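You operate a simulated robot arm through the tools that you are given. There is no shell and no other tool. Be economical: measure what you need, move in short steps, check, and stop when the job is done.

You are at the controls of a simulated two-armed robot. One attempt, no reset.

JOB
Carry the trim parts tray with both arms and set it on the top of the tall grey rack.

It is judged by the outcome, as a careful person would: the job done as asked, and still so three seconds after it is handed in. It fails if anything else is knocked over, pushed out of place, dropped, spilled or broken.

ROBOT AND FRAMES
Two 7-joint arms with two-finger parallel grippers on one trunk, on a base that drives. Base frame: it is fixed to the floor where the robot stands at the start and does not move with it; the origin is under the middle of the robot, x ahead of it, y to its left, z up; the surface under the hand at the start is at about z = 880. Lengths are in mm, angles in degrees, forces in N, time in s.
The left shoulder is at the start at [20, 138, 1225], the right one opposite. With the tool pointing down near the work surface each hand reaches from about 100 to 500 mm from the robot's upright axis, wherever it stands, measured 20 degrees to its own side. Places, roughly: top of the tall grey rack [-1100, 0, 1400]. Payload 1.57 kg a hand.
The TCP of each hand is the grasp point between the finger pads, 30 mm short of the fingertips. In the tool frame z runs along the fingers and y along their closing line. Largest opening 80 mm; finger width 17, thickness 12; the body of the gripper, 40 by 82 mm, starts 80 mm behind the TCP.
Orientation is that of the tool frame in the base frame, as a unit quaternion [x, y, z, w]. With the fingers straight down and closing along the base's y, the tool's x points along the base's -x, its y along +y and its z along -z.

CONTROLS
- The arms move only by the tool arm_command. It takes "left_plan", "right_plan" or both (then of equal length, played together; a hand with none holds still); each is a list of rows, each a list of 3 entries, a list of its own where there are three numbers: the shift along the tool's x, y, z in mm, then the turn, a rotation vector about the tool's x, y, z in degrees, then the opening, from 0 (shut) to 1 (fully open). In form: [[[x, y, z], [rx, ry, rz], fingers], ...]. A call has 1 to 12 rows; each row is the pose to reach, as a shift and turn from the pose commanded when the call began, along the tool's axes at that moment. Each row takes 0.2 s and may step no farther than 50 mm and 8.6 degrees from the row before; otherwise, or with a gripper value out of range, the whole call is refused. A pose out of reach is approached as far as the arm can. The call stops where the force on the tool passes 40 N (or 10 N more than at its start, if that is more) or the arm is blocked; 0.2 s more then pass. Each finger travels about 45 mm/s and halts on what it meets, pressing with about 21 N; the grip force reading is that of the motor and also rises with nothing between the fingers. The clock runs only during rows and for 0.2 s after the last one: add rows that repeat a pose to give the fingers time. The reply holds the time, the measured pose of the TCP, the force on the tool along the base axes, the opening and the grip force, in the units named above and with some noise, with the torque about the TCP (base axes, N m) and any sound that the robot's microphone picked up.
- Cameras (640 x 400 px; columns grow to the right, rows downward): "scene" is now at [189.1, 17, 1167]; the picture's right is [0.23, -0.97, 0.00], its down [-0.16, -0.04, -0.99] and it looks along [0.96, 0.23, -0.17] (base axes); focal length 214 px, centre (320, 200). "left" rides on the left gripper at [72, 7, -122] in its tool frame; the picture's right is [-0.09, 1.00, 0.00], its down [-0.84, -0.08, -0.54] and it looks along [-0.54, -0.05, 0.84] (tool axes); focal length 238 px, centre (320, 200). "right" rides on the right gripper at [72, -7, -122] in its tool frame; the picture's right is [0.09, 1.00, 0.00], its down [-0.84, 0.08, -0.54] and it looks along [-0.54, 0.05, 0.84] (tool axes); focal length 238 px, centre (320, 200).
- get_image(camera): a new picture of that camera. No time passes.
- move_column(by): slides the trunk up (or, below 0, down) by that many mm; the arms and the scene camera ride with it, the base frame stays. It gives what a move gives, with no picture.
- base_move(legs): drives the robot by 1 to 6 legs, each [ahead, left, turn to the left] in mm, mm and degrees, along the robot's own axes; the way and the turn of a leg run together, so that a leg with both is an arc; at most 1500 mm and 180 degrees a leg. The arms and the cameras ride along, it lands a little off, and it stops where it bumps. It gives what a move gives.
- head_to(pan, tilt): turns the head with the scene camera to pan (to the left, within 60 degrees either way) and tilt (down, from -29 to 69), counted from straight ahead of the robot. It gives what a move gives.
- probe_pixels(camera, pixels): for up to 12 pixels [column, row] of the newest picture of that camera ("zoom" is the newest enlarged one), the place [x, y, z] in the base frame of the surface seen there, good to about 2 mm, but the place of the scene camera against the robot may be out by one fixed shift of up to 25 mm in any direction. No time passes.
- enlarge(camera, box): a new picture of the part [left, top, right, bottom] of that camera's present view, enlarged. No time passes.
- hand_in(): hands the job in; it is judged then, once.

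Keep the steps short. Do not move on a guess: measure, check each grasp and each placing, and mend mistakes. In all there are 80 turns and 58 pictures (those below and enlarged ones count). Leave the grippers open and the arms clear of the work at the hand-in unless told otherwise, and finish with a single line.

The tools are called after "Emit:" by a JSON object that holds its "op" and its "data". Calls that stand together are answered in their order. arm_command: Moves the arms, as the interface text tells. Its arguments: {"type":"object","properties":{"left_plan":{"type":"array","items":{"type":"array"}},"right_plan":{"type":"array","items":{"type":"array"}}},"required":[]} The other tools are called the same way: move_column (by) slides the trunk up or down; base_move (legs) drives the base; head_to (pan, tilt) turns the head that bears the scene camera; get_image (camera) takes a picture; probe_pixels (camera, pixels) gives the place of the surface under pixels of a picture; enlarge (camera, box) takes an enlarged picture of a part of a camera's view; hand_in () hands the job in.

At the start:

```text
time: 0.0
left_eef_pos: [386.5, 256.0, 999.4]
left_orientation: [0.001, 1.0, 0.0, 0.0]
left_ft_force: [0.4, -0.3, -0.5]
left_moment: [-0.01, 0.01, 0.0]
left_opening: 80.1
left_grip_force: 0.2
right_eef_pos: [283.7, -30.2, 1130.5]
right_orientation: [0.001, 0.998, -0.001, -0.067]
right_ft_force: [-0.2, 0.1, 0.1]
right_moment: [0.0, 0.0, 0.0]
right_opening: 80.0
right_grip_force: 0.0
trunk travel left (down, up): [-600.0, 640.0]
robot x, y, heading: [-1.3, -3.4, -0.1]
head pan, tilt: [13.5, 9.6]
```

scene: 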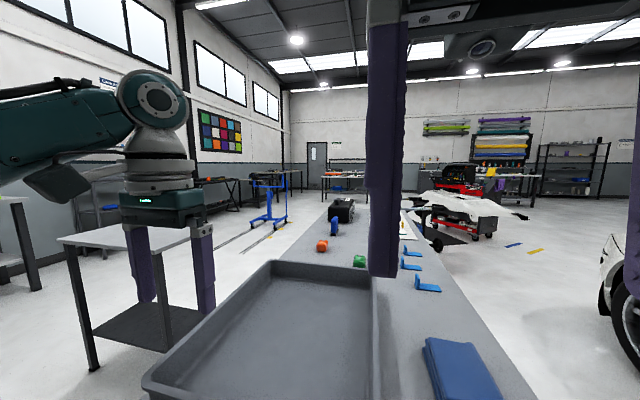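
right: 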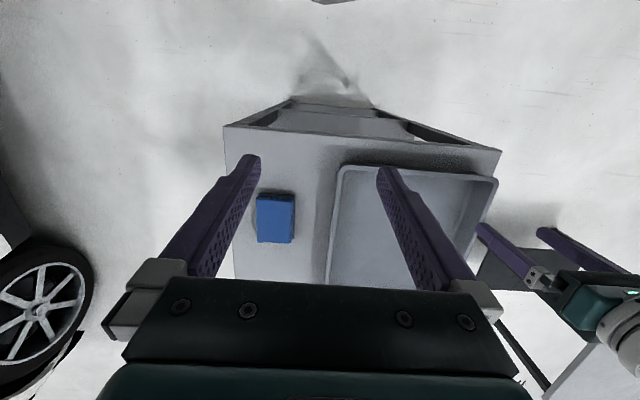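
left: 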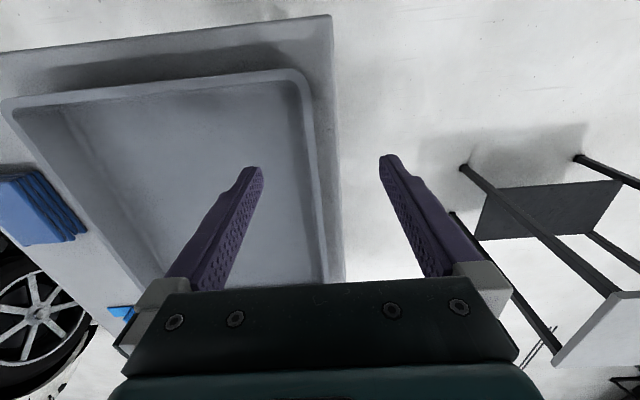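

The big grey tray lies ahead on the bench. First I tilt the head down to see it whole.

Emit:
{"op": "head_to", "data": {"pan": 5, "tilt": 45}}

Emit:
{"op": "get_image", "data": {"camera": "scene"}}

```text
time: 1.0
left_eef_pos: [386.9, 256.0, 1000.2]
left_orientation: [0.001, 1.0, 0.0, 0.001]
left_ft_force: [-0.6, 0.3, 1.1]
left_moment: [0.0, -0.02, 0.01]
left_opening: 80.0
left_grip_force: 0.1
right_eef_pos: [283.4, -30.2, 1131.2]
right_orientation: [0.001, 0.998, -0.001, -0.068]
right_ft_force: [-0.4, 0.4, 0.1]
right_moment: [0.01, -0.01, 0.03]
right_opening: 80.2
right_grip_force: 0.2
trunk travel left (down, up): [-600.0, 640.0]
robot x, y, heading: [-4.1, -1.7, 0.2]
head pan, tilt: [5.0, 45.0]
```

```text
54 pictures are left
```

scene: 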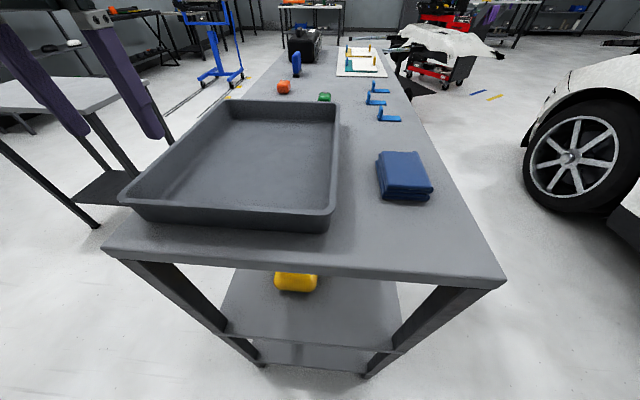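

The tray is empty, on the near end of the bench. Measuring the rim corners, the floor of the tray and the bench.

Emit:
{"op": "probe_pixels", "data": {"camera": "scene", "pixels": [[121, 196], [331, 211], [338, 102], [231, 101], [250, 160], [240, 209], [336, 150], [178, 145], [365, 250], [110, 245], [503, 283], [235, 225]]}}

Emit:
{"op": "enlarge", "data": {"camera": "scene", "box": [100, 80, 360, 250]}}

```text
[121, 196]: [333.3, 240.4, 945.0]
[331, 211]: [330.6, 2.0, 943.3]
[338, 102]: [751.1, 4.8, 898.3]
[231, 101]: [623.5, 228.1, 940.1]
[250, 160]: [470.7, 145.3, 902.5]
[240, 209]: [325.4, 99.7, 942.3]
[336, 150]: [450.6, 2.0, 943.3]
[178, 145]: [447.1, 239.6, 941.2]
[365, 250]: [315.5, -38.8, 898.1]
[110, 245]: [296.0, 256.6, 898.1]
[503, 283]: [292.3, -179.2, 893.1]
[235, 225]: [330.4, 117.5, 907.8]
```

```text
2.35 times, centred on (230, 165) of scene
```

zoom: 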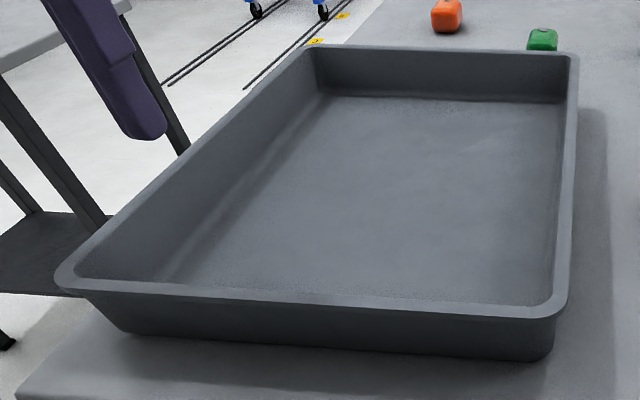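

Tray about 300×240, rim ~45 above the bench (camera reads the bench ~898, so about +18 in z). Before grasping, I look left and right for what is near.

Emit:
{"op": "head_to", "data": {"pan": 60, "tilt": 30}}

Emit:
{"op": "get_image", "data": {"camera": "scene"}}

Emit:
{"op": "head_to", "data": {"pan": -60, "tilt": 30}}

Emit:
{"op": "get_image", "data": {"camera": "scene"}}

```text
time: 2.2
left_eef_pos: [387.3, 257.0, 999.9]
left_orientation: [-0.001, 1.0, 0.0, 0.0]
left_ft_force: [1.0, 0.3, 0.3]
left_moment: [-0.01, -0.02, -0.01]
left_opening: 80.0
left_grip_force: 0.1
right_eef_pos: [284.7, -29.8, 1130.1]
right_orientation: [0.001, 0.998, -0.001, -0.067]
right_ft_force: [-0.2, -0.1, -0.1]
right_moment: [0.0, 0.0, 0.01]
right_opening: 80.0
right_grip_force: 0.1
trunk travel left (down, up): [-600.0, 640.0]
robot x, y, heading: [0.9, -0.3, -0.1]
head pan, tilt: [60.0, 30.0]
```

```text
52 pictures are left
```

scene: 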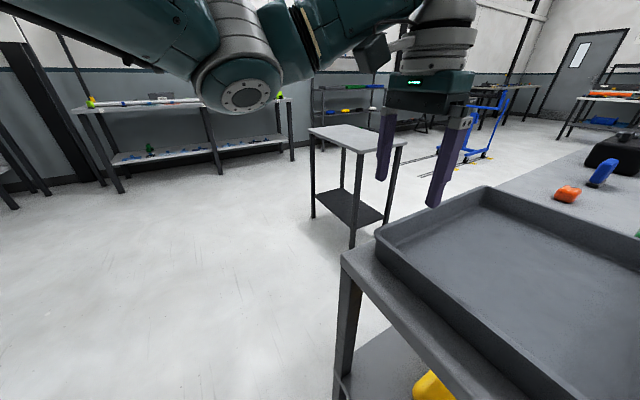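

```text
time: 4.2
left_eef_pos: [387.2, 256.0, 998.6]
left_orientation: [0.0, 1.0, 0.0, 0.0]
left_ft_force: [0.0, 1.3, 0.4]
left_moment: [0.0, 0.0, 0.04]
left_opening: 79.8
left_grip_force: 0.1
right_eef_pos: [283.6, -29.7, 1129.8]
right_orientation: [0.0, 0.998, -0.001, -0.068]
right_ft_force: [-0.6, -0.4, 0.0]
right_moment: [-0.03, -0.01, 0.01]
right_opening: 80.1
right_grip_force: 0.1
trunk travel left (down, up): [-600.0, 640.0]
robot x, y, heading: [0.9, -0.8, -0.0]
head pan, tilt: [-60.0, 30.0]
```

```text
51 pictures are left
```

scene: 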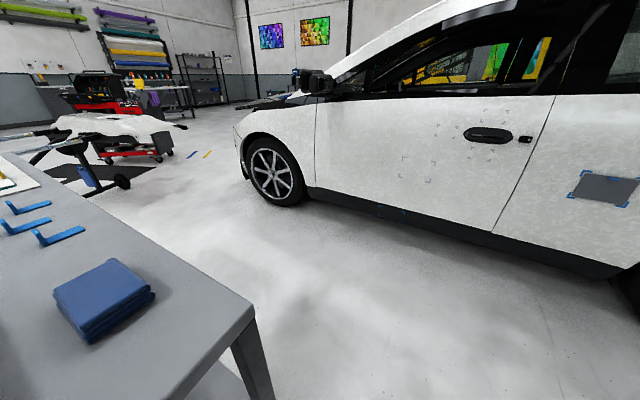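

Left side is clear, car to the right: I'll turn leftward later. Now measure the rim with the hand cameras (no fixed shift).

Emit:
{"op": "get_image", "data": {"camera": "left"}}

Emit:
{"op": "probe_pixels", "data": {"camera": "left", "pixels": [[310, 120], [316, 180], [322, 240], [324, 270], [300, 76], [150, 90], [335, 150], [342, 240], [20, 105], [110, 240], [200, 150]]}}

Emit:
{"op": "get_image", "data": {"camera": "right"}}

Emit:
{"op": "probe_pixels", "data": {"camera": "right", "pixels": [[342, 175], [338, 200], [333, 230], [330, 260], [420, 171], [494, 185], [310, 220], [275, 210], [380, 250]]}}

```text
50 pictures are left
```

left: 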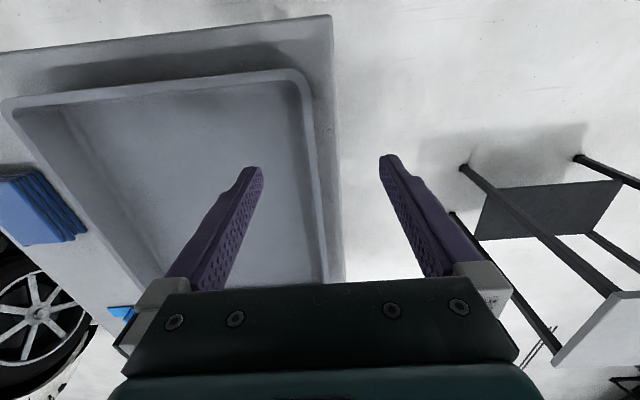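

```text
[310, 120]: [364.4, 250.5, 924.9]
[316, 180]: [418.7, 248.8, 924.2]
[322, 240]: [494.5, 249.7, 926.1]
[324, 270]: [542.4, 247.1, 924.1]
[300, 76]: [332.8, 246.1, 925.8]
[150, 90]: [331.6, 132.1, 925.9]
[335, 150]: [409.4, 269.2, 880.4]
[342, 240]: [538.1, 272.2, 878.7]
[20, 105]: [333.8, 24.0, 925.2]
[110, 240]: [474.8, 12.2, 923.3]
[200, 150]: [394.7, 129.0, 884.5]
```

```text
49 pictures are left
```

right: 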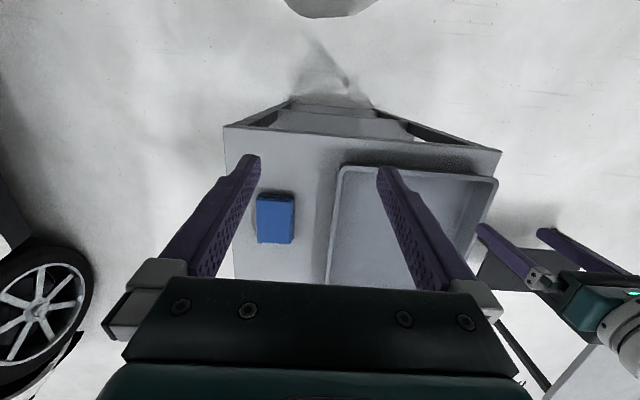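

```text
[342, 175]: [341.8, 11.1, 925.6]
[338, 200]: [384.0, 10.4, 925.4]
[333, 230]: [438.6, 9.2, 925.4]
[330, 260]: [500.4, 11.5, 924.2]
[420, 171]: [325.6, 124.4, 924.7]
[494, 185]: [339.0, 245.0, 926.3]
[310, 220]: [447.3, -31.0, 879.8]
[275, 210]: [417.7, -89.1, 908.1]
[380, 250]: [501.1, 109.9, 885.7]
```

Hand cameras agree: rim top z≈925, walls at y≈249 and y≈11, near edge x≈326, centre about (476,130). I shift the base left 130 so the tray is centred ahead of the robot.

Emit:
{"op": "base_move", "data": {"legs": [[0, 130, 0]]}}

Emit:
{"op": "head_to", "data": {"pan": 0, "tilt": 69}}

Emit:
{"op": "get_image", "data": {"camera": "scene"}}

```text
time: 5.5
left_eef_pos: [385.9, 383.6, 1000.0]
left_orientation: [0.0, 1.0, 0.0, 0.0]
left_ft_force: [0.1, -0.2, 0.4]
left_moment: [-0.05, -0.01, -0.03]
left_opening: 79.9
left_grip_force: 0.1
right_eef_pos: [283.2, 96.6, 1129.8]
right_orientation: [0.0, 0.998, 0.0, -0.068]
right_ft_force: [-0.1, 0.1, -0.2]
right_moment: [-0.01, 0.0, -0.01]
right_opening: 80.0
right_grip_force: 0.0
trunk travel left (down, up): [-600.0, 640.0]
robot x, y, heading: [1.7, 124.1, 0.1]
head pan, tilt: [-60.0, 30.0]
```

```text
time: 6.8
left_eef_pos: [385.2, 383.2, 1000.5]
left_orientation: [-0.001, 1.0, 0.0, 0.001]
left_ft_force: [0.4, 0.1, 0.0]
left_moment: [-0.04, -0.01, 0.0]
left_opening: 80.2
left_grip_force: 0.1
right_eef_pos: [284.1, 96.5, 1130.4]
right_orientation: [0.001, 0.998, -0.001, -0.067]
right_ft_force: [0.1, -0.1, 0.6]
right_moment: [-0.01, 0.01, -0.03]
right_opening: 79.8
right_grip_force: 0.0
trunk travel left (down, up): [-600.0, 640.0]
robot x, y, heading: [-0.4, 125.4, 0.0]
head pan, tilt: [0.0, 68.8]
```

```text
48 pictures are left
```

scene: 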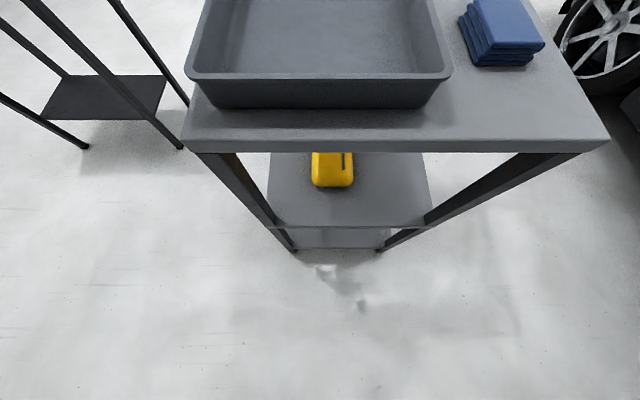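

I bring both hands over the side walls at x≈460, still at z=1000, the right one turned straight down.

Emit:
{"op": "arm_command", "data": {"left_plan": [[[-12, -22, 0], [0, 0, 0], 1], [[-25, -44, 0], [0, 0, 0], 1], [[-38, -67, 0], [0, 0, 0], 1], [[-50, -89, 0], [0, 0, 0], 1], [[-63, -112, 0], [0, 0, 0], 1], [[-75, -134, 0], [0, 0, 0], 1], [[-75, -134, 0], [0, 0, 0], 1]], "right_plan": [[[-32, -14, 17.5], [0, -1.3, 0], 1], [[-64, -29, 35], [0, -2.6, 0], 1], [[-96, -43, 52.6], [0, -3.9, 0], 1], [[-128, -57, 70], [0, -5.2, 0], 1], [[-160, -72, 87.6], [0, -6.5, 0], 1], [[-192, -86, 105.2], [0, -7.7, 0], 1], [[-192, -86, 105.2], [0, -7.7, 0], 1]]}}

Emit:
{"op": "get_image", "data": {"camera": "left"}}

Emit:
{"op": "get_image", "data": {"camera": "right"}}

```text
time: 8.4
left_eef_pos: [461.2, 247.4, 1001.8]
left_orientation: [-0.002, 1.0, 0.0, 0.0]
left_ft_force: [-0.8, -0.4, 0.6]
left_moment: [0.01, 0.01, 0.02]
left_opening: 80.1
left_grip_force: 0.0
right_eef_pos: [458.0, 10.9, 1000.1]
right_orientation: [0.001, 1.0, 0.0, 0.001]
right_ft_force: [0.0, -0.3, -0.4]
right_moment: [0.0, -0.04, -0.01]
right_opening: 79.9
right_grip_force: 0.0
trunk travel left (down, up): [-600.0, 640.0]
robot x, y, heading: [0.2, 128.1, -0.0]
head pan, tilt: [0.0, 68.8]
```

```text
47 pictures are left
```

left: 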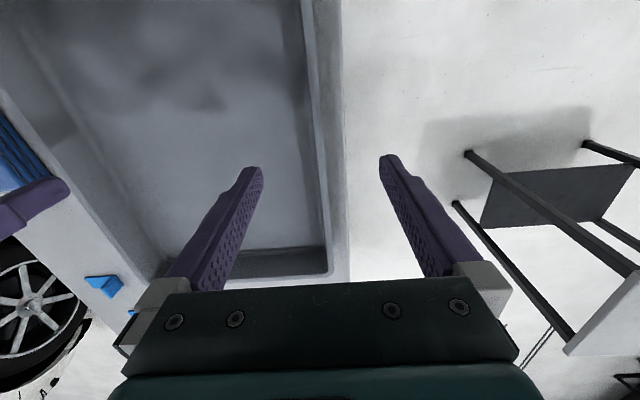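

```text
46 pictures are left
```

right: 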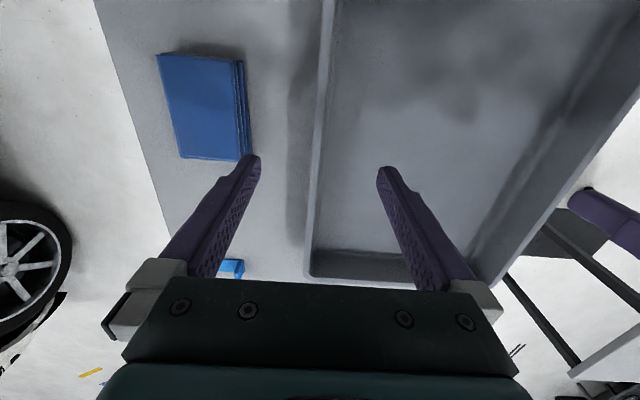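

Probing rim, far wall and the blue cloth edge near the outer right finger.

Emit:
{"op": "probe_pixels", "data": {"camera": "right", "pixels": [[320, 120], [316, 160], [312, 220], [240, 155], [240, 80], [340, 278], [308, 265]]}}

Emit:
{"op": "probe_pixels", "data": {"camera": "left", "pixels": [[312, 80], [316, 140], [321, 200], [306, 80], [318, 80], [325, 270], [290, 276]]}}

Emit:
{"op": "enlarge", "data": {"camera": "right", "box": [270, 60, 370, 160]}}

```text
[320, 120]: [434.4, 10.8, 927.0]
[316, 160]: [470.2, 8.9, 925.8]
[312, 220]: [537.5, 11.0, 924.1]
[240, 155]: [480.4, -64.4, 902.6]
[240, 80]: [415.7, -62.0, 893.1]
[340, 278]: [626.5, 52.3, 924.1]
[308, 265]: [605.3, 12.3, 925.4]
```

```text
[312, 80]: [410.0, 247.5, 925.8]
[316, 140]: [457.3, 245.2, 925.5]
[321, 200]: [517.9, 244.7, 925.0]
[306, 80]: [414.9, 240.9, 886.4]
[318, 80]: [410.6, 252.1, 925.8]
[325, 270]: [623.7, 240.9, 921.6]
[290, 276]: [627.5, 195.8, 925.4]
```

```text
4.00 times, centred on (320, 110) of right
```

zoom: 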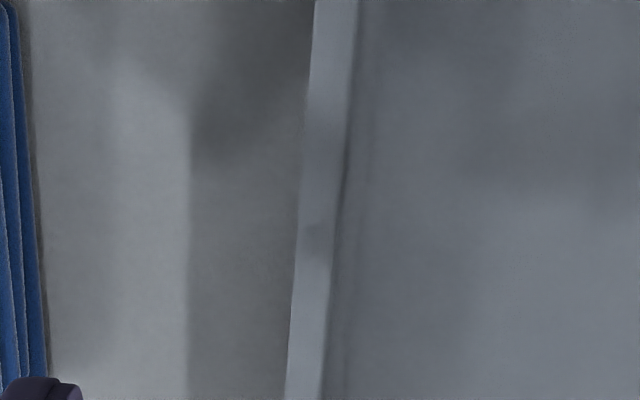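

Rim is ~10 mm thick, wall centres y≈248 and y≈10; the cloth edge at y=-62 clears. Fingers to 0.65 open, then down 79 mm so the tips stop ~11 mm above the bench.

Emit:
{"op": "arm_command", "data": {"left_plan": [[[0, 0, 0], [0, 0, 0], 0.65], [[0, 0, 20], [0, 0, 0], 0.65], [[0, 0, 40], [0, 0, 0], 0.65], [[0, 0, 55], [0, 0, 0], 0.65], [[0, 0, 70], [0, 0, 0], 0.65], [[0, 0, 80], [0, 0, 0], 0.65], [[0, 0, 80], [0, 0, 0], 0.65]], "right_plan": [[[0, -1, 0], [0, 0, 0], 0.65], [[0, -1, 20], [0, 0, 0], 0.65], [[0, -1, 40], [0, 0, 0], 0.65], [[0, -1, 55], [0, 0, 0], 0.65], [[0, -1, 70], [0, 0, 0], 0.65], [[0, -1, 79], [0, 0, 0], 0.65], [[0, -1, 79], [0, 0, 0], 0.65]]}}

```text
time: 10.0
left_eef_pos: [461.1, 249.1, 921.3]
left_orientation: [-0.001, 1.0, 0.0, 0.0]
left_ft_force: [0.0, 0.6, 0.3]
left_moment: [-0.02, 0.01, 0.01]
left_opening: 52.0
left_grip_force: 0.1
right_eef_pos: [459.0, 10.8, 921.2]
right_orientation: [0.0, 1.0, -0.001, -0.001]
right_ft_force: [0.4, -0.2, -0.2]
right_moment: [-0.01, -0.01, -0.02]
right_opening: 52.0
right_grip_force: 0.0
trunk travel left (down, up): [-600.0, 640.0]
robot x, y, heading: [-2.1, 128.3, -0.0]
head pan, tilt: [0.0, 68.8]
```

No contact on the way down. Now shut both grippers on the walls.

Emit:
{"op": "arm_command", "data": {"left_plan": [[[0, 0, 0], [0, 0, 0], 0.4], [[0, 0, 0], [0, 0, 0], 0.2], [[0, 0, 0], [0, 0, 0], 0], [[0, 0, 0], [0, 0, 0], 0], [[0, 0, 0], [0, 0, 0], 0], [[0, 0, 0], [0, 0, 0], 0]], "right_plan": [[[0, 0, 0], [0, 0, 0], 0.4], [[0, 0, 0], [0, 0, 0], 0.2], [[0, 0, 0], [0, 0, 0], 0], [[0, 0, 0], [0, 0, 0], 0], [[0, 0, 0], [0, 0, 0], 0], [[0, 0, 0], [0, 0, 0], 0]]}}

Emit:
{"op": "get_image", "data": {"camera": "right"}}

Emit:
{"op": "get_image", "data": {"camera": "left"}}

```text
time: 11.4
left_eef_pos: [461.3, 247.0, 920.8]
left_orientation: [0.0, 1.0, -0.002, 0.0]
left_ft_force: [0.5, -15.6, 0.1]
left_moment: [-0.91, 0.01, 0.01]
left_opening: 4.7
left_grip_force: 21.1
right_eef_pos: [460.5, 11.5, 922.1]
right_orientation: [-0.001, 1.0, 0.001, -0.002]
right_ft_force: [0.1, 15.5, -0.3]
right_moment: [0.92, 0.06, -0.05]
right_opening: 4.9
right_grip_force: 20.5
trunk travel left (down, up): [-600.0, 640.0]
robot x, y, heading: [0.1, 124.6, 0.1]
head pan, tilt: [0.0, 68.8]
```

```text
44 pictures are left
```

right: 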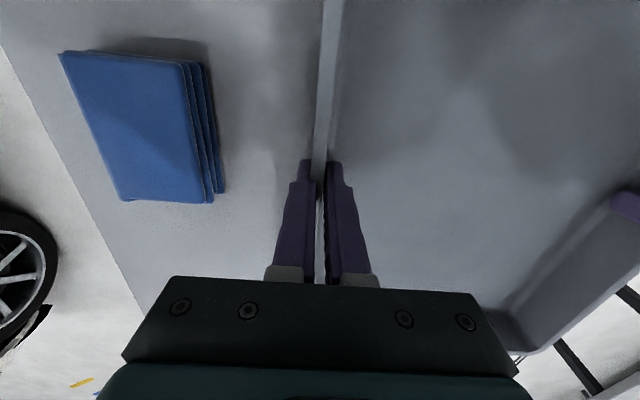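

```text
43 pictures are left
```

left: 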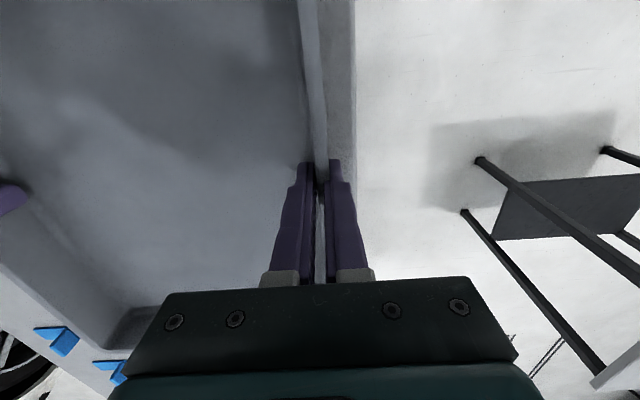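

Both walls are gripped (4.8 mm, 21 N) but the hands pull the tray apart with ~15 N. I ease each hand inward 2 mm.

Emit:
{"op": "arm_command", "data": {"left_plan": [[[0, -1, 0], [0, 0, 0], 0], [[0, -2, 0], [0, 0, 0], 0], [[0, -2, 0], [0, 0, 0], 0]], "right_plan": [[[0, 1, 0], [0, 0, 0], 0], [[0, 2, 0], [0, 0, 0], 0], [[0, 2, 0], [0, 0, 0], 0]]}}

```text
time: 12.2
left_eef_pos: [462.7, 246.6, 920.9]
left_orientation: [-0.001, 1.0, -0.002, 0.0]
left_ft_force: [-2.4, -12.5, 4.8]
left_moment: [-0.9, 0.11, -0.11]
left_opening: 4.9
left_grip_force: 21.3
right_eef_pos: [459.4, 12.4, 920.3]
right_orientation: [0.0, 1.0, -0.001, 0.0]
right_ft_force: [1.2, 13.5, 0.8]
right_moment: [0.81, -0.12, -0.09]
right_opening: 4.9
right_grip_force: 20.9
trunk travel left (down, up): [-600.0, 640.0]
robot x, y, heading: [0.8, 124.9, 0.1]
head pan, tilt: [0.0, 68.8]
```

Emit:
{"op": "arm_command", "data": {"left_plan": [[[0, -2, 0], [0, 0, 0], 0], [[0, -4, 0], [0, 0, 0], 0], [[0, -6, 0], [0, 0, 0], 0], [[0, -6, 0], [0, 0, 0], 0]], "right_plan": [[[0, 2, 0], [0, 0, 0], 0], [[0, 4, 0], [0, 0, 0], 0], [[0, 6, 0], [0, 0, 0], 0], [[0, 6, 0], [0, 0, 0], 0]]}}

```text
time: 13.2
left_eef_pos: [462.9, 246.2, 920.7]
left_orientation: [-0.003, 1.0, 0.006, 0.0]
left_ft_force: [-1.3, 32.8, 14.9]
left_moment: [-0.25, 0.04, -0.11]
left_opening: 5.5
left_grip_force: 21.6
right_eef_pos: [460.8, 12.7, 921.5]
right_orientation: [0.004, 1.0, -0.007, -0.001]
right_ft_force: [-7.4, -32.2, 12.9]
right_moment: [0.24, 0.03, 0.11]
right_opening: 5.8
right_grip_force: 21.2
trunk travel left (down, up): [-600.0, 640.0]
robot x, y, heading: [-2.5, 127.2, 0.0]
head pan, tilt: [0.0, 68.8]
```

Overshot: now pushing in at ~32 N. Back out by 4 mm.

Emit:
{"op": "arm_command", "data": {"left_plan": [[[0, 2, 0], [0, 0, 0], 0], [[0, 4, 0], [0, 0, 0], 0], [[0, 4, 0], [0, 0, 0], 0]], "right_plan": [[[0, -2, 0], [0, 0, 0], 0], [[0, -4, 0], [0, 0, 0], 0], [[0, -4, 0], [0, 0, 0], 0]]}}

```text
time: 14.0
left_eef_pos: [461.8, 246.4, 920.5]
left_orientation: [-0.001, 1.0, 0.001, 0.0]
left_ft_force: [0.6, 22.4, 8.3]
left_moment: [-0.4, 0.04, -0.02]
left_opening: 5.4
left_grip_force: 20.7
right_eef_pos: [461.2, 12.3, 920.9]
right_orientation: [0.001, 1.0, -0.002, 0.0]
right_ft_force: [-0.1, -23.4, -0.7]
right_moment: [0.42, 0.27, 0.06]
right_opening: 5.6
right_grip_force: 21.2
trunk travel left (down, up): [-600.0, 640.0]
robot x, y, heading: [5.4, 128.2, 0.3]
head pan, tilt: [0.0, 68.8]
```

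Emit:
{"op": "arm_command", "data": {"left_plan": [[[0, 1.5, 0], [0, 0, 0], 0], [[0, 1.5, 0], [0, 0, 0], 0]], "right_plan": [[[0, -1.5, 0], [0, 0, 0], 0], [[0, -1.5, 0], [0, 0, 0], 0]]}}

```text
time: 14.6
left_eef_pos: [463.3, 247.9, 920.2]
left_orientation: [-0.001, 1.0, 0.001, 0.0]
left_ft_force: [0.9, 19.2, 0.2]
left_moment: [-0.49, -0.62, -0.01]
left_opening: 5.3
left_grip_force: 21.4
right_eef_pos: [462.0, 12.8, 921.7]
right_orientation: [0.001, 1.0, -0.001, 0.0]
right_ft_force: [-0.5, -18.7, 0.5]
right_moment: [0.5, 0.3, 0.03]
right_opening: 4.9
right_grip_force: 21.1
trunk travel left (down, up): [-600.0, 640.0]
robot x, y, heading: [-4.3, 126.6, -0.2]
head pan, tilt: [0.0, 68.8]
```

A mild inward squeeze of ~19 N is stable and fine. Lift a little with the trunk and check the load.

Emit:
{"op": "move_column", "data": {"by": 40}}

Emit:
{"op": "head_to", "data": {"pan": 0, "tilt": 55}}

Emit:
{"op": "get_image", "data": {"camera": "scene"}}

```text
time: 15.4
left_eef_pos: [462.5, 248.0, 959.6]
left_orientation: [-0.002, 1.0, 0.0, -0.001]
left_ft_force: [1.2, 17.9, -1.4]
left_moment: [-0.47, -0.19, 0.01]
left_opening: 5.3
left_grip_force: 21.5
right_eef_pos: [460.9, 12.8, 960.7]
right_orientation: [0.0, 1.0, -0.001, 0.001]
right_ft_force: [-0.8, -18.4, -0.4]
right_moment: [0.52, 0.26, 0.06]
right_opening: 5.2
right_grip_force: 20.7
trunk travel left (down, up): [-640.0, 600.0]
robot x, y, heading: [0.6, 125.1, -0.3]
head pan, tilt: [0.0, 68.8]
```

```text
time: 16.2
left_eef_pos: [462.3, 246.5, 961.4]
left_orientation: [0.0, 1.0, 0.001, 0.0]
left_ft_force: [-0.3, 17.9, -0.3]
left_moment: [-0.49, 0.14, -0.01]
left_opening: 5.5
left_grip_force: 21.1
right_eef_pos: [460.7, 13.3, 960.5]
right_orientation: [0.0, 1.0, -0.001, 0.0]
right_ft_force: [0.3, -17.5, -1.2]
right_moment: [0.53, -0.06, 0.05]
right_opening: 5.4
right_grip_force: 20.8
trunk travel left (down, up): [-640.0, 600.0]
robot x, y, heading: [1.4, 127.0, 0.1]
head pan, tilt: [0.0, 55.0]
```

```text
42 pictures are left
```

scene: 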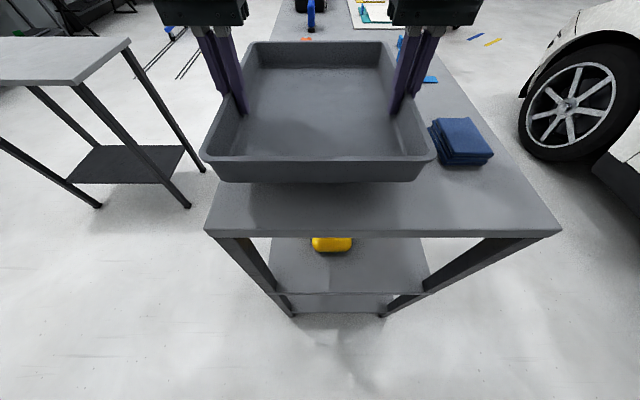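

Lifted level, very light. Raise 560 mm (tray bottom to ≈1480, above the rack's 1400) so turning clears everything.

Emit:
{"op": "move_column", "data": {"by": 280}}

Emit:
{"op": "move_column", "data": {"by": 280}}

Emit:
{"op": "base_move", "data": {"legs": [[-150, 0, 0], [0, 0, 90]]}}

Emit:
{"op": "head_to", "data": {"pan": 60, "tilt": 30}}

Emit:
{"op": "get_image", "data": {"camera": "scene"}}

```text
time: 19.0
left_eef_pos: [462.6, 246.9, 1240.3]
left_orientation: [-0.001, 1.0, 0.001, -0.001]
left_ft_force: [0.5, 17.0, -1.6]
left_moment: [-0.49, 0.04, 0.01]
left_opening: 5.2
left_grip_force: 20.9
right_eef_pos: [461.4, 12.3, 1241.8]
right_orientation: [0.0, 1.0, 0.0, -0.001]
right_ft_force: [0.1, -17.7, -0.9]
right_moment: [0.49, 0.02, 0.01]
right_opening: 5.2
right_grip_force: 20.5
trunk travel left (down, up): [-920.0, 320.0]
robot x, y, heading: [1.2, 125.1, 0.1]
head pan, tilt: [0.0, 55.0]
```

```text
time: 21.9
left_eef_pos: [462.3, 247.6, 1521.3]
left_orientation: [-0.001, 1.0, 0.001, 0.001]
left_ft_force: [0.4, 18.4, -1.3]
left_moment: [-0.49, 0.0, 0.01]
left_opening: 5.0
left_grip_force: 21.0
right_eef_pos: [461.4, 12.9, 1522.4]
right_orientation: [0.0, 1.0, -0.001, 0.0]
right_ft_force: [-0.7, -17.4, -0.4]
right_moment: [0.47, 0.02, 0.06]
right_opening: 4.9
right_grip_force: 21.0
trunk travel left (down, up): [-1200.0, 40.0]
robot x, y, heading: [2.4, 127.4, -0.1]
head pan, tilt: [0.0, 55.0]
```

```text
time: 27.0
left_eef_pos: [-254.1, 592.0, 1520.6]
left_orientation: [-0.695, 0.719, 0.001, -0.001]
left_ft_force: [-18.2, 1.1, 0.1]
left_moment: [0.23, -0.54, 0.0]
left_opening: 5.1
left_grip_force: 21.6
right_eef_pos: [-20.6, 583.4, 1521.5]
right_orientation: [-0.695, 0.719, -0.002, 0.0]
right_ft_force: [17.9, -1.2, -1.5]
right_moment: [-0.27, 0.52, 0.04]
right_opening: 5.0
right_grip_force: 21.0
trunk travel left (down, up): [-1200.0, 40.0]
robot x, y, heading: [-151.0, 130.6, 87.9]
head pan, tilt: [0.0, 55.0]
```

```text
time: 28.3
left_eef_pos: [-254.8, 591.7, 1519.5]
left_orientation: [-0.697, 0.718, 0.0, -0.001]
left_ft_force: [-3.0, 0.6, -1.1]
left_moment: [-0.05, -0.66, -0.02]
left_opening: 5.1
left_grip_force: 21.4
right_eef_pos: [-19.9, 583.7, 1521.6]
right_orientation: [-0.695, 0.719, -0.002, -0.001]
right_ft_force: [2.4, -0.3, -1.8]
right_moment: [0.01, 0.69, 0.03]
right_opening: 5.3
right_grip_force: 20.9
trunk travel left (down, up): [-1200.0, 40.0]
robot x, y, heading: [-149.5, 126.8, 88.0]
head pan, tilt: [60.0, 30.0]
```

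```text
41 pictures are left
```

scene: 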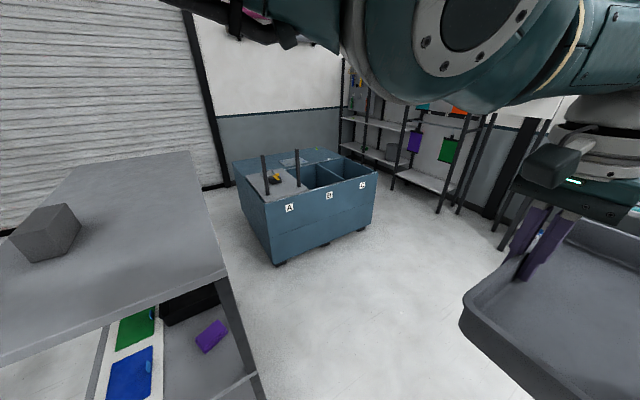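

The rack's top is on the left, with a grey block on it that must not be touched. Measure rack top and block.

Emit:
{"op": "probe_pixels", "data": {"camera": "scene", "pixels": [[190, 153], [85, 165], [226, 271], [3, 352], [45, 205], [78, 225], [42, 258], [12, 236], [120, 230], [60, 285], [65, 205], [320, 195]]}}

```text
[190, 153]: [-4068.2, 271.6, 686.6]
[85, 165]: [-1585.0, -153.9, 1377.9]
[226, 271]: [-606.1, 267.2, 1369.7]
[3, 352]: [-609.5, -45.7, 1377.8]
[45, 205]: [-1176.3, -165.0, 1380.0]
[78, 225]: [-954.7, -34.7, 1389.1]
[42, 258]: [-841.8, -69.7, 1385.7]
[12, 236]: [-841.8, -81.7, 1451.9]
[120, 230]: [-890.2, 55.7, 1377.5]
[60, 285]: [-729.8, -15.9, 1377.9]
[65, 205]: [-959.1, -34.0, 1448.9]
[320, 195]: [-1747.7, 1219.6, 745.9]
```

Rack top ≈ x −606…−1585, y up to 267; block at x −842…−957, y ≤ −34, top ≈1450, lower than the tray bottom (1480). I turn on to face the rack and look again.

Emit:
{"op": "base_move", "data": {"legs": [[0, 0, 92]]}}

Emit:
{"op": "head_to", "data": {"pan": 0, "tilt": 20}}

Emit:
{"op": "get_image", "data": {"camera": "scene"}}

Emit:
{"op": "get_image", "data": {"camera": "left"}}

```text
time: 32.6
left_eef_pos: [-613.5, 12.0, 1520.1]
left_orientation: [1.0, -0.006, 0.0, 0.001]
left_ft_force: [0.3, -3.6, -1.1]
left_moment: [0.64, 0.32, -0.01]
left_opening: 5.3
left_grip_force: 20.9
right_eef_pos: [-609.4, 245.8, 1521.2]
right_orientation: [1.0, -0.007, 0.001, -0.001]
right_ft_force: [-0.1, 4.3, -1.5]
right_moment: [-0.67, -0.33, 0.02]
right_opening: 5.2
right_grip_force: 20.8
trunk travel left (down, up): [-1200.0, 40.0]
robot x, y, heading: [-153.8, 131.4, 179.2]
head pan, tilt: [60.0, 30.0]
```

```text
time: 33.9
left_eef_pos: [-614.4, 11.9, 1520.2]
left_orientation: [1.0, -0.006, 0.0, 0.001]
left_ft_force: [-0.6, -1.7, 0.0]
left_moment: [0.69, -0.06, -0.05]
left_opening: 5.4
left_grip_force: 20.9
right_eef_pos: [-608.8, 246.8, 1520.6]
right_orientation: [1.0, -0.007, 0.001, 0.0]
right_ft_force: [0.1, 1.6, -1.1]
right_moment: [-0.68, -0.01, 0.01]
right_opening: 5.2
right_grip_force: 20.6
trunk travel left (down, up): [-1200.0, 40.0]
robot x, y, heading: [-150.1, 124.0, 179.4]
head pan, tilt: [0.0, 20.0]
```

```text
40 pictures are left
```

scene: 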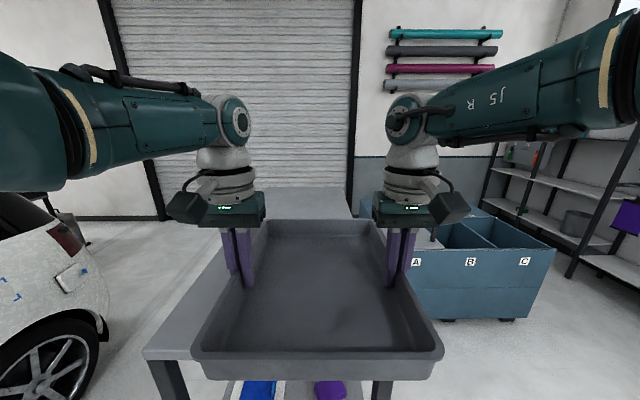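

```text
39 pictures are left
```

left: 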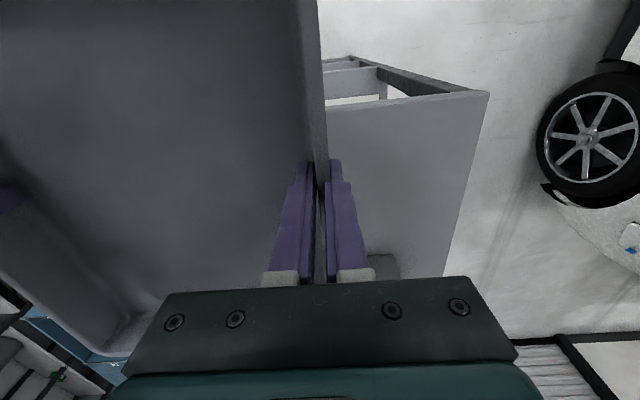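

Left hand camera sees the rack: front edge at rows ~95, left edge at column ~470. Probe for shift-free measures.

Emit:
{"op": "probe_pixels", "data": {"camera": "left", "pixels": [[335, 112], [480, 98], [465, 170], [450, 240], [385, 265], [392, 275], [380, 200], [345, 180], [390, 257], [372, 257]]}}

Emit:
{"op": "probe_pixels", "data": {"camera": "scene", "pixels": [[148, 352], [268, 192], [338, 192], [180, 345], [300, 205], [200, 300], [350, 212]]}}

Emit:
{"op": "enlarge", "data": {"camera": "left", "box": [310, 60, 510, 300]}}

Emit:
{"op": "get_image", "data": {"camera": "right"}}

```text
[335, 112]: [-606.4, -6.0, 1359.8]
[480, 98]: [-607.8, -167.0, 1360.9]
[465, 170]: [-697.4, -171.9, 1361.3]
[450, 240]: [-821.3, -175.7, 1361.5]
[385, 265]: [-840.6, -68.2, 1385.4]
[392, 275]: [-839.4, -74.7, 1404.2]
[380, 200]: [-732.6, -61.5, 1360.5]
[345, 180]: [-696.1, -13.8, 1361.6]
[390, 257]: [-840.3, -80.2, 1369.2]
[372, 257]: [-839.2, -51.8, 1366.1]
```

```text
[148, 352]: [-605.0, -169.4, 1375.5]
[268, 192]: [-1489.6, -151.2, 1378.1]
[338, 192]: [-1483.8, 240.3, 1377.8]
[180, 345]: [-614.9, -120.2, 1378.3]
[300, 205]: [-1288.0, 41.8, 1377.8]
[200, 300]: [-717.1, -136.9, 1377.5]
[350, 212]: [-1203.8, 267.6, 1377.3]
```

```text
1.67 times, centred on (410, 180) of left
```

zoom: 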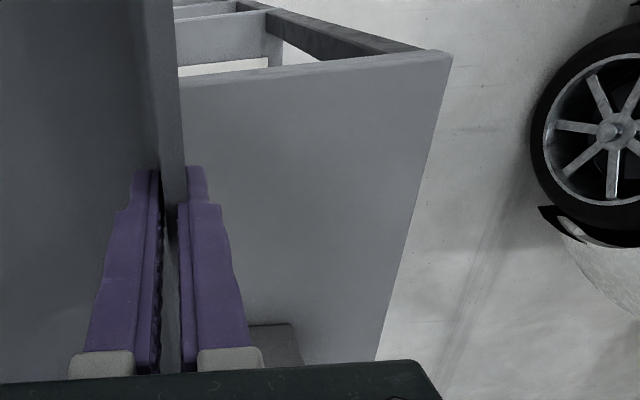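

```text
37 pictures are left
```

right: 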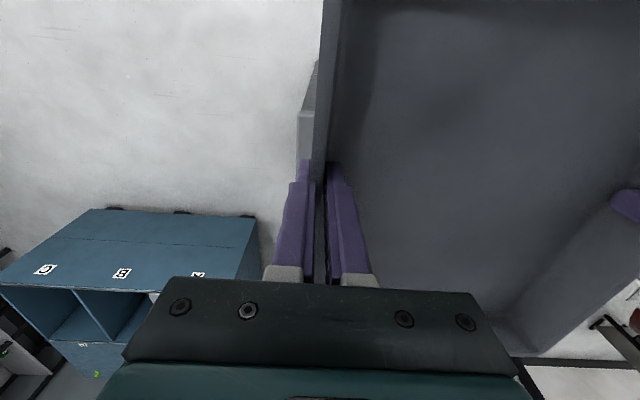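

Rack top is at z≈1360.5 true. Check the rack's right edge with the right camera and the block's right face from the scene view.

Emit:
{"op": "probe_pixels", "data": {"camera": "right", "pixels": [[300, 120], [299, 150], [313, 70], [307, 140], [303, 112], [310, 150]]}}

Emit:
{"op": "head_to", "data": {"pan": 0, "tilt": 5}}

Emit:
{"op": "enlarge", "data": {"camera": "scene", "box": [120, 180, 440, 380]}}

```text
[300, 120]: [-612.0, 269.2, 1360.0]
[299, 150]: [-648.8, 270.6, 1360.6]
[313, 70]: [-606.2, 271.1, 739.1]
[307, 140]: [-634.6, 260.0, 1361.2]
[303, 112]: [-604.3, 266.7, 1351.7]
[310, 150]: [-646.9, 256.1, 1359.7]
```

```text
time: 34.6
left_eef_pos: [-615.0, 11.1, 1520.7]
left_orientation: [1.0, -0.007, 0.0, 0.001]
left_ft_force: [0.2, -2.2, -0.5]
left_moment: [0.69, -0.05, -0.02]
left_opening: 5.0
left_grip_force: 20.8
right_eef_pos: [-609.7, 247.7, 1521.0]
right_orientation: [1.0, -0.007, 0.001, -0.002]
right_ft_force: [0.1, 2.1, -1.5]
right_moment: [-0.69, 0.02, 0.01]
right_opening: 5.2
right_grip_force: 20.9
trunk travel left (down, up): [-1200.0, 40.0]
robot x, y, heading: [-148.8, 128.8, 179.4]
head pan, tilt: [0.0, 5.0]
```

```text
2.00 times, centred on (280, 280) of scene
```

zoom: 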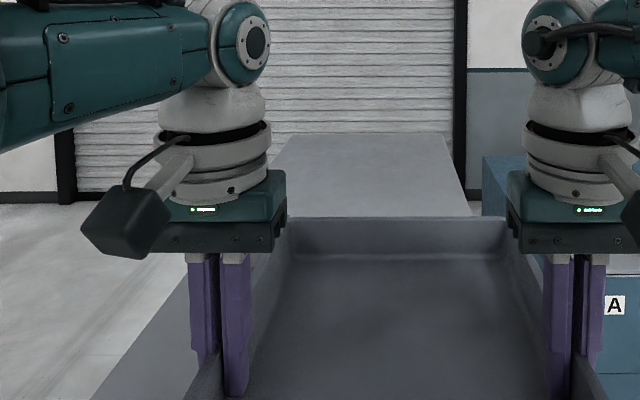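

Rack top spans y −176…270. Tray now spans y≈8…250; I aim for 0…240 (≈40 mm from the block, ≈30 mm from the edge), and near edge ~25 mm inside the front. Drive 155 ahead, 10 left.

Emit:
{"op": "base_move", "data": {"legs": [[155, 11, 0.5]]}}

Emit:
{"op": "get_image", "data": {"camera": "left"}}

Emit:
{"op": "get_image", "data": {"camera": "right"}}

```text
time: 36.0
left_eef_pos: [-770.0, -3.6, 1520.5]
left_orientation: [1.0, 0.0, 0.0, 0.001]
left_ft_force: [0.0, -2.2, -1.2]
left_moment: [0.69, -0.05, -0.04]
left_opening: 5.2
left_grip_force: 20.9
right_eef_pos: [-767.7, 231.6, 1520.8]
right_orientation: [1.0, -0.002, 0.001, -0.001]
right_ft_force: [0.1, 2.2, -0.7]
right_moment: [-0.69, 0.0, 0.01]
right_opening: 5.2
right_grip_force: 20.5
trunk travel left (down, up): [-1200.0, 40.0]
robot x, y, heading: [-305.3, 116.4, 180.1]
head pan, tilt: [0.0, 5.0]
```

```text
35 pictures are left
```

left: 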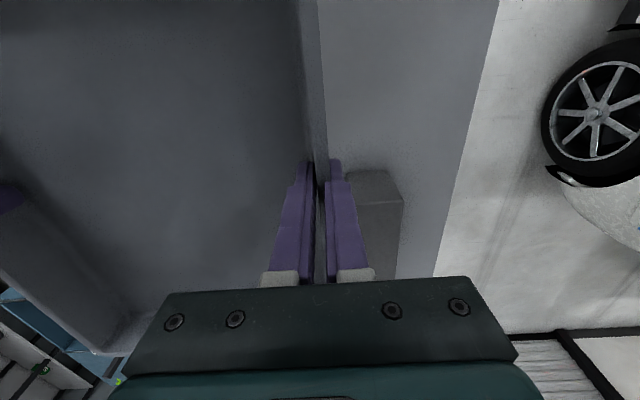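

```text
34 pictures are left
```

right: 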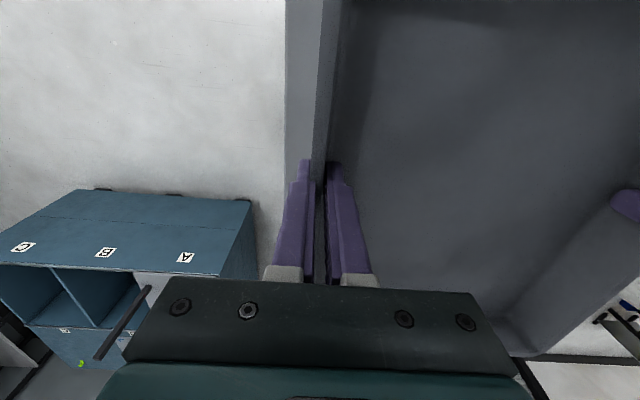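

Probe the block and the rack under the left hand.

Emit:
{"op": "probe_pixels", "data": {"camera": "left", "pixels": [[350, 174], [388, 173], [360, 207], [400, 206], [375, 230], [362, 240], [340, 100], [318, 100], [324, 130]]}}

Emit:
{"op": "enlarge", "data": {"camera": "left", "box": [290, 130, 430, 290]}}

```text
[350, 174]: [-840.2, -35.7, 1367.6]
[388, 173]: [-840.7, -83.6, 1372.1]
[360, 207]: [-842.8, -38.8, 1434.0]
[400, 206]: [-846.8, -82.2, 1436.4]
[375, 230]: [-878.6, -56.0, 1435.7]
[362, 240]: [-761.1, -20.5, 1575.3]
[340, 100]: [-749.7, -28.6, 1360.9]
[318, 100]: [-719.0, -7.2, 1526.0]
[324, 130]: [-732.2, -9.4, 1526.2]
```

```text
2.50 times, centred on (360, 210) of left
```

zoom: 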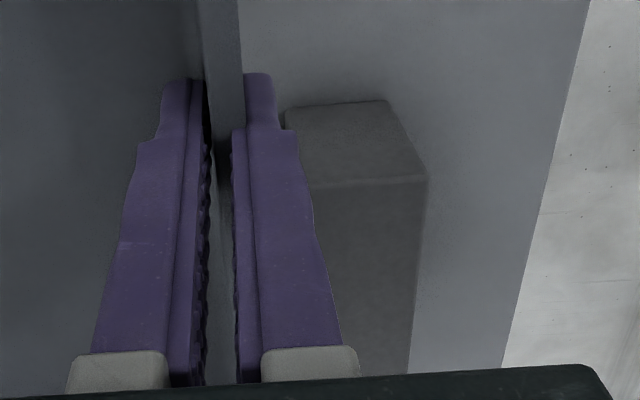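

Block face y≈−34, tray rim y≈−9: 25 mm gap; right side 30 mm inside the edge. Lower 105 with the trunk, leaving ~14.

Emit:
{"op": "move_column", "data": {"by": -105}}

Emit:
{"op": "get_image", "data": {"camera": "left"}}

Emit:
{"op": "get_image", "data": {"camera": "right"}}

```text
time: 37.4
left_eef_pos: [-769.6, -3.7, 1415.4]
left_orientation: [1.0, 0.0, 0.0, 0.001]
left_ft_force: [-0.2, -2.3, -0.2]
left_moment: [0.69, -0.01, -0.06]
left_opening: 5.0
left_grip_force: 21.0
right_eef_pos: [-766.6, 232.4, 1416.4]
right_orientation: [1.0, -0.002, 0.001, -0.001]
right_ft_force: [-0.8, 2.4, -0.8]
right_moment: [-0.71, 0.0, 0.02]
right_opening: 5.0
right_grip_force: 21.4
trunk travel left (down, up): [-1095.0, 145.0]
robot x, y, heading: [-306.7, 115.3, 180.0]
head pan, tilt: [0.0, 5.0]
```

```text
32 pictures are left
```

left: 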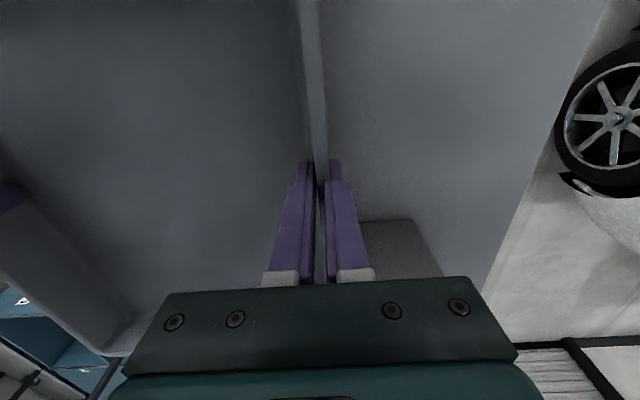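

```text
31 pictures are left
```

right: 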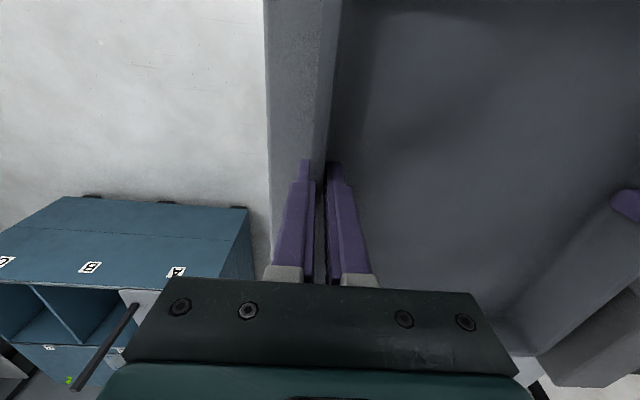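

Clear of the block and inside the right edge. Now small downward steps with both arms until the load goes off the hands.

Emit:
{"op": "arm_command", "data": {"left_plan": [[[0, 0, 4], [0, 0, 0], 0], [[0, 0, 8], [0, 0, 0], 0], [[0, 0, 10], [0, 0, 0], 0], [[0, 0, 12], [0, 0, 0], 0], [[0, 0, 12], [0, 0, 0], 0]], "right_plan": [[[0, 0, 4], [0, 0, 0], 0], [[0, 0, 8], [0, 0, 0], 0], [[0, 0, 10], [0, 0, 0], 0], [[0, 0, 12], [0, 0, 0], 0], [[0, 0, 12], [0, 0, 0], 0]]}}

```text
time: 38.6
left_eef_pos: [-769.2, -3.5, 1403.1]
left_orientation: [1.0, 0.001, 0.0, 0.002]
left_ft_force: [-0.8, -7.0, -1.6]
left_moment: [0.64, -0.09, 0.04]
left_opening: 5.3
left_grip_force: 21.3
right_eef_pos: [-767.7, 231.7, 1403.9]
right_orientation: [1.0, -0.001, 0.001, -0.002]
right_ft_force: [0.3, 6.9, -0.7]
right_moment: [-0.59, 0.01, 0.12]
right_opening: 5.2
right_grip_force: 20.7
trunk travel left (down, up): [-1095.0, 145.0]
robot x, y, heading: [-307.8, 116.5, 179.8]
head pan, tilt: [0.0, 5.0]
```

Emit:
{"op": "arm_command", "data": {"left_plan": [[[0, 0, 1], [0, 0, 0], 0], [[0, 0, 2], [0, 0, 0], 0], [[0, 0, 3], [0, 0, 0], 0], [[0, 0, 3], [0, 0, 0], 0]], "right_plan": [[[0, 0, 1], [0, 0, 0], 0], [[0, 0, 2], [0, 0, 0], 0], [[0, 0, 3], [0, 0, 0], 0], [[0, 0, 3], [0, 0, 0], 0]]}}

```text
time: 39.6
left_eef_pos: [-769.7, -2.4, 1400.7]
left_orientation: [1.0, 0.0, -0.001, 0.001]
left_ft_force: [-0.1, -8.7, -1.5]
left_moment: [0.63, -0.1, 0.01]
left_opening: 5.4
left_grip_force: 20.9
right_eef_pos: [-767.9, 230.8, 1399.8]
right_orientation: [1.0, -0.002, 0.001, -0.002]
right_ft_force: [0.4, 7.7, -1.3]
right_moment: [-0.61, 0.04, 0.12]
right_opening: 5.3
right_grip_force: 20.8
trunk travel left (down, up): [-1095.0, 145.0]
robot x, y, heading: [-305.8, 118.2, 180.0]
head pan, tilt: [0.0, 5.0]
```

No contact yet. Continue 3 mm more in 1 mm steps.

Emit:
{"op": "arm_command", "data": {"left_plan": [[[0, 0, 1], [0, 0, 0], 0], [[0, 0, 2], [0, 0, 0], 0], [[0, 0, 3], [0, 0, 0], 0], [[0, 0, 3], [0, 0, 0], 0]], "right_plan": [[[0, 0, 1], [0, 0, 0], 0], [[0, 0, 2], [0, 0, 0], 0], [[0, 0, 3], [0, 0, 0], 0], [[0, 0, 3], [0, 0, 0], 0]]}}

Emit:
{"op": "get_image", "data": {"camera": "right"}}

Emit:
{"op": "probe_pixels", "data": {"camera": "right", "pixels": [[323, 100], [327, 60], [290, 100], [400, 200], [420, 80], [330, 150]]}}

```text
time: 40.6
left_eef_pos: [-771.7, -1.2, 1400.1]
left_orientation: [1.0, -0.001, -0.003, 0.0]
left_ft_force: [4.8, -3.8, 15.9]
left_moment: [0.68, -0.09, 0.01]
left_opening: 5.3
left_grip_force: 20.8
right_eef_pos: [-769.3, 233.1, 1398.9]
right_orientation: [1.0, -0.002, -0.001, -0.001]
right_ft_force: [4.3, 8.1, 16.4]
right_moment: [-0.65, -0.07, 0.05]
right_opening: 5.7
right_grip_force: 20.7
trunk travel left (down, up): [-1095.0, 145.0]
robot x, y, heading: [-308.6, 119.6, 179.9]
head pan, tilt: [0.0, 5.0]
```

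```text
30 pictures are left
```

right: 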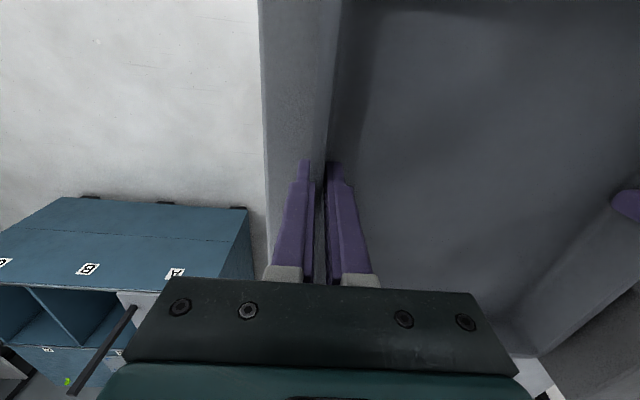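

```text
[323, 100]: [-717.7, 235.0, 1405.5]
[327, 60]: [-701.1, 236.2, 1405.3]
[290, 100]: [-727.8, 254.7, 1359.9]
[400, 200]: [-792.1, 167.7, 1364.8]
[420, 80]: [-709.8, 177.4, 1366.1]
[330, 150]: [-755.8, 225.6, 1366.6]
```

Contact: 16 N up on each hand, and the rim reads 1405 = rack 1360 + 45, so it sits flat. Relax 2 mm and open to 0.5.

Emit:
{"op": "arm_command", "data": {"left_plan": [[[0, 0, -1.5], [0, 0, 0], 0], [[0, 0, -1.5], [0, 0, 0], 0.15], [[0, 0, -1.5], [0, 0, 0], 0.3], [[0, 0, -1.5], [0, 0, 0], 0.5], [[0, 0, -1.5], [0, 0, 0], 0.5], [[0, 0, -1.5], [0, 0, 0], 0.5]], "right_plan": [[[0, 0, -1.5], [0, 0, 0], 0], [[0, 0, -1.5], [0, 0, 0], 0.15], [[0, 0, -1.5], [0, 0, 0], 0.3], [[0, 0, -1.5], [0, 0, 0], 0.5], [[0, 0, -1.5], [0, 0, 0], 0.5], [[0, 0, -1.5], [0, 0, 0], 0.5]]}}

Emit:
{"op": "get_image", "data": {"camera": "left"}}

Emit:
{"op": "get_image", "data": {"camera": "right"}}

```text
time: 42.0
left_eef_pos: [-769.6, -3.0, 1399.1]
left_orientation: [1.0, 0.001, 0.0, 0.001]
left_ft_force: [-0.4, 0.8, -0.5]
left_moment: [0.02, -0.02, 0.01]
left_opening: 40.2
left_grip_force: 0.0
right_eef_pos: [-768.3, 230.6, 1398.3]
right_orientation: [1.0, -0.002, 0.0, 0.0]
right_ft_force: [0.4, -0.1, 0.6]
right_moment: [0.01, 0.01, -0.01]
right_opening: 39.8
right_grip_force: 0.2
trunk travel left (down, up): [-1095.0, 145.0]
robot x, y, heading: [-310.1, 116.7, 179.9]
head pan, tilt: [0.0, 5.0]
```

```text
29 pictures are left
```

left: 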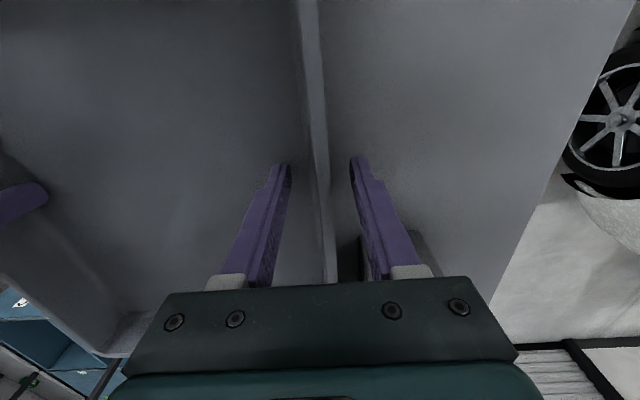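

```text
28 pictures are left
```

right: 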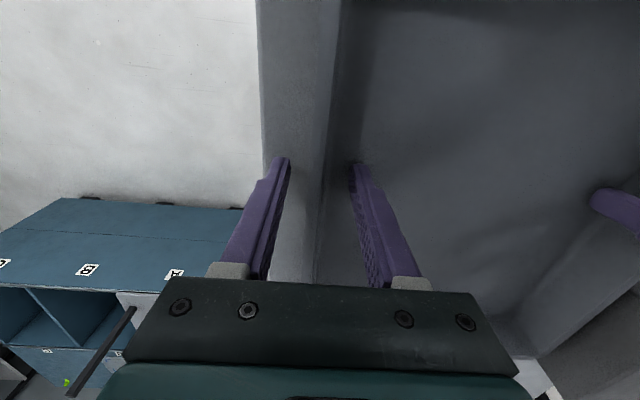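

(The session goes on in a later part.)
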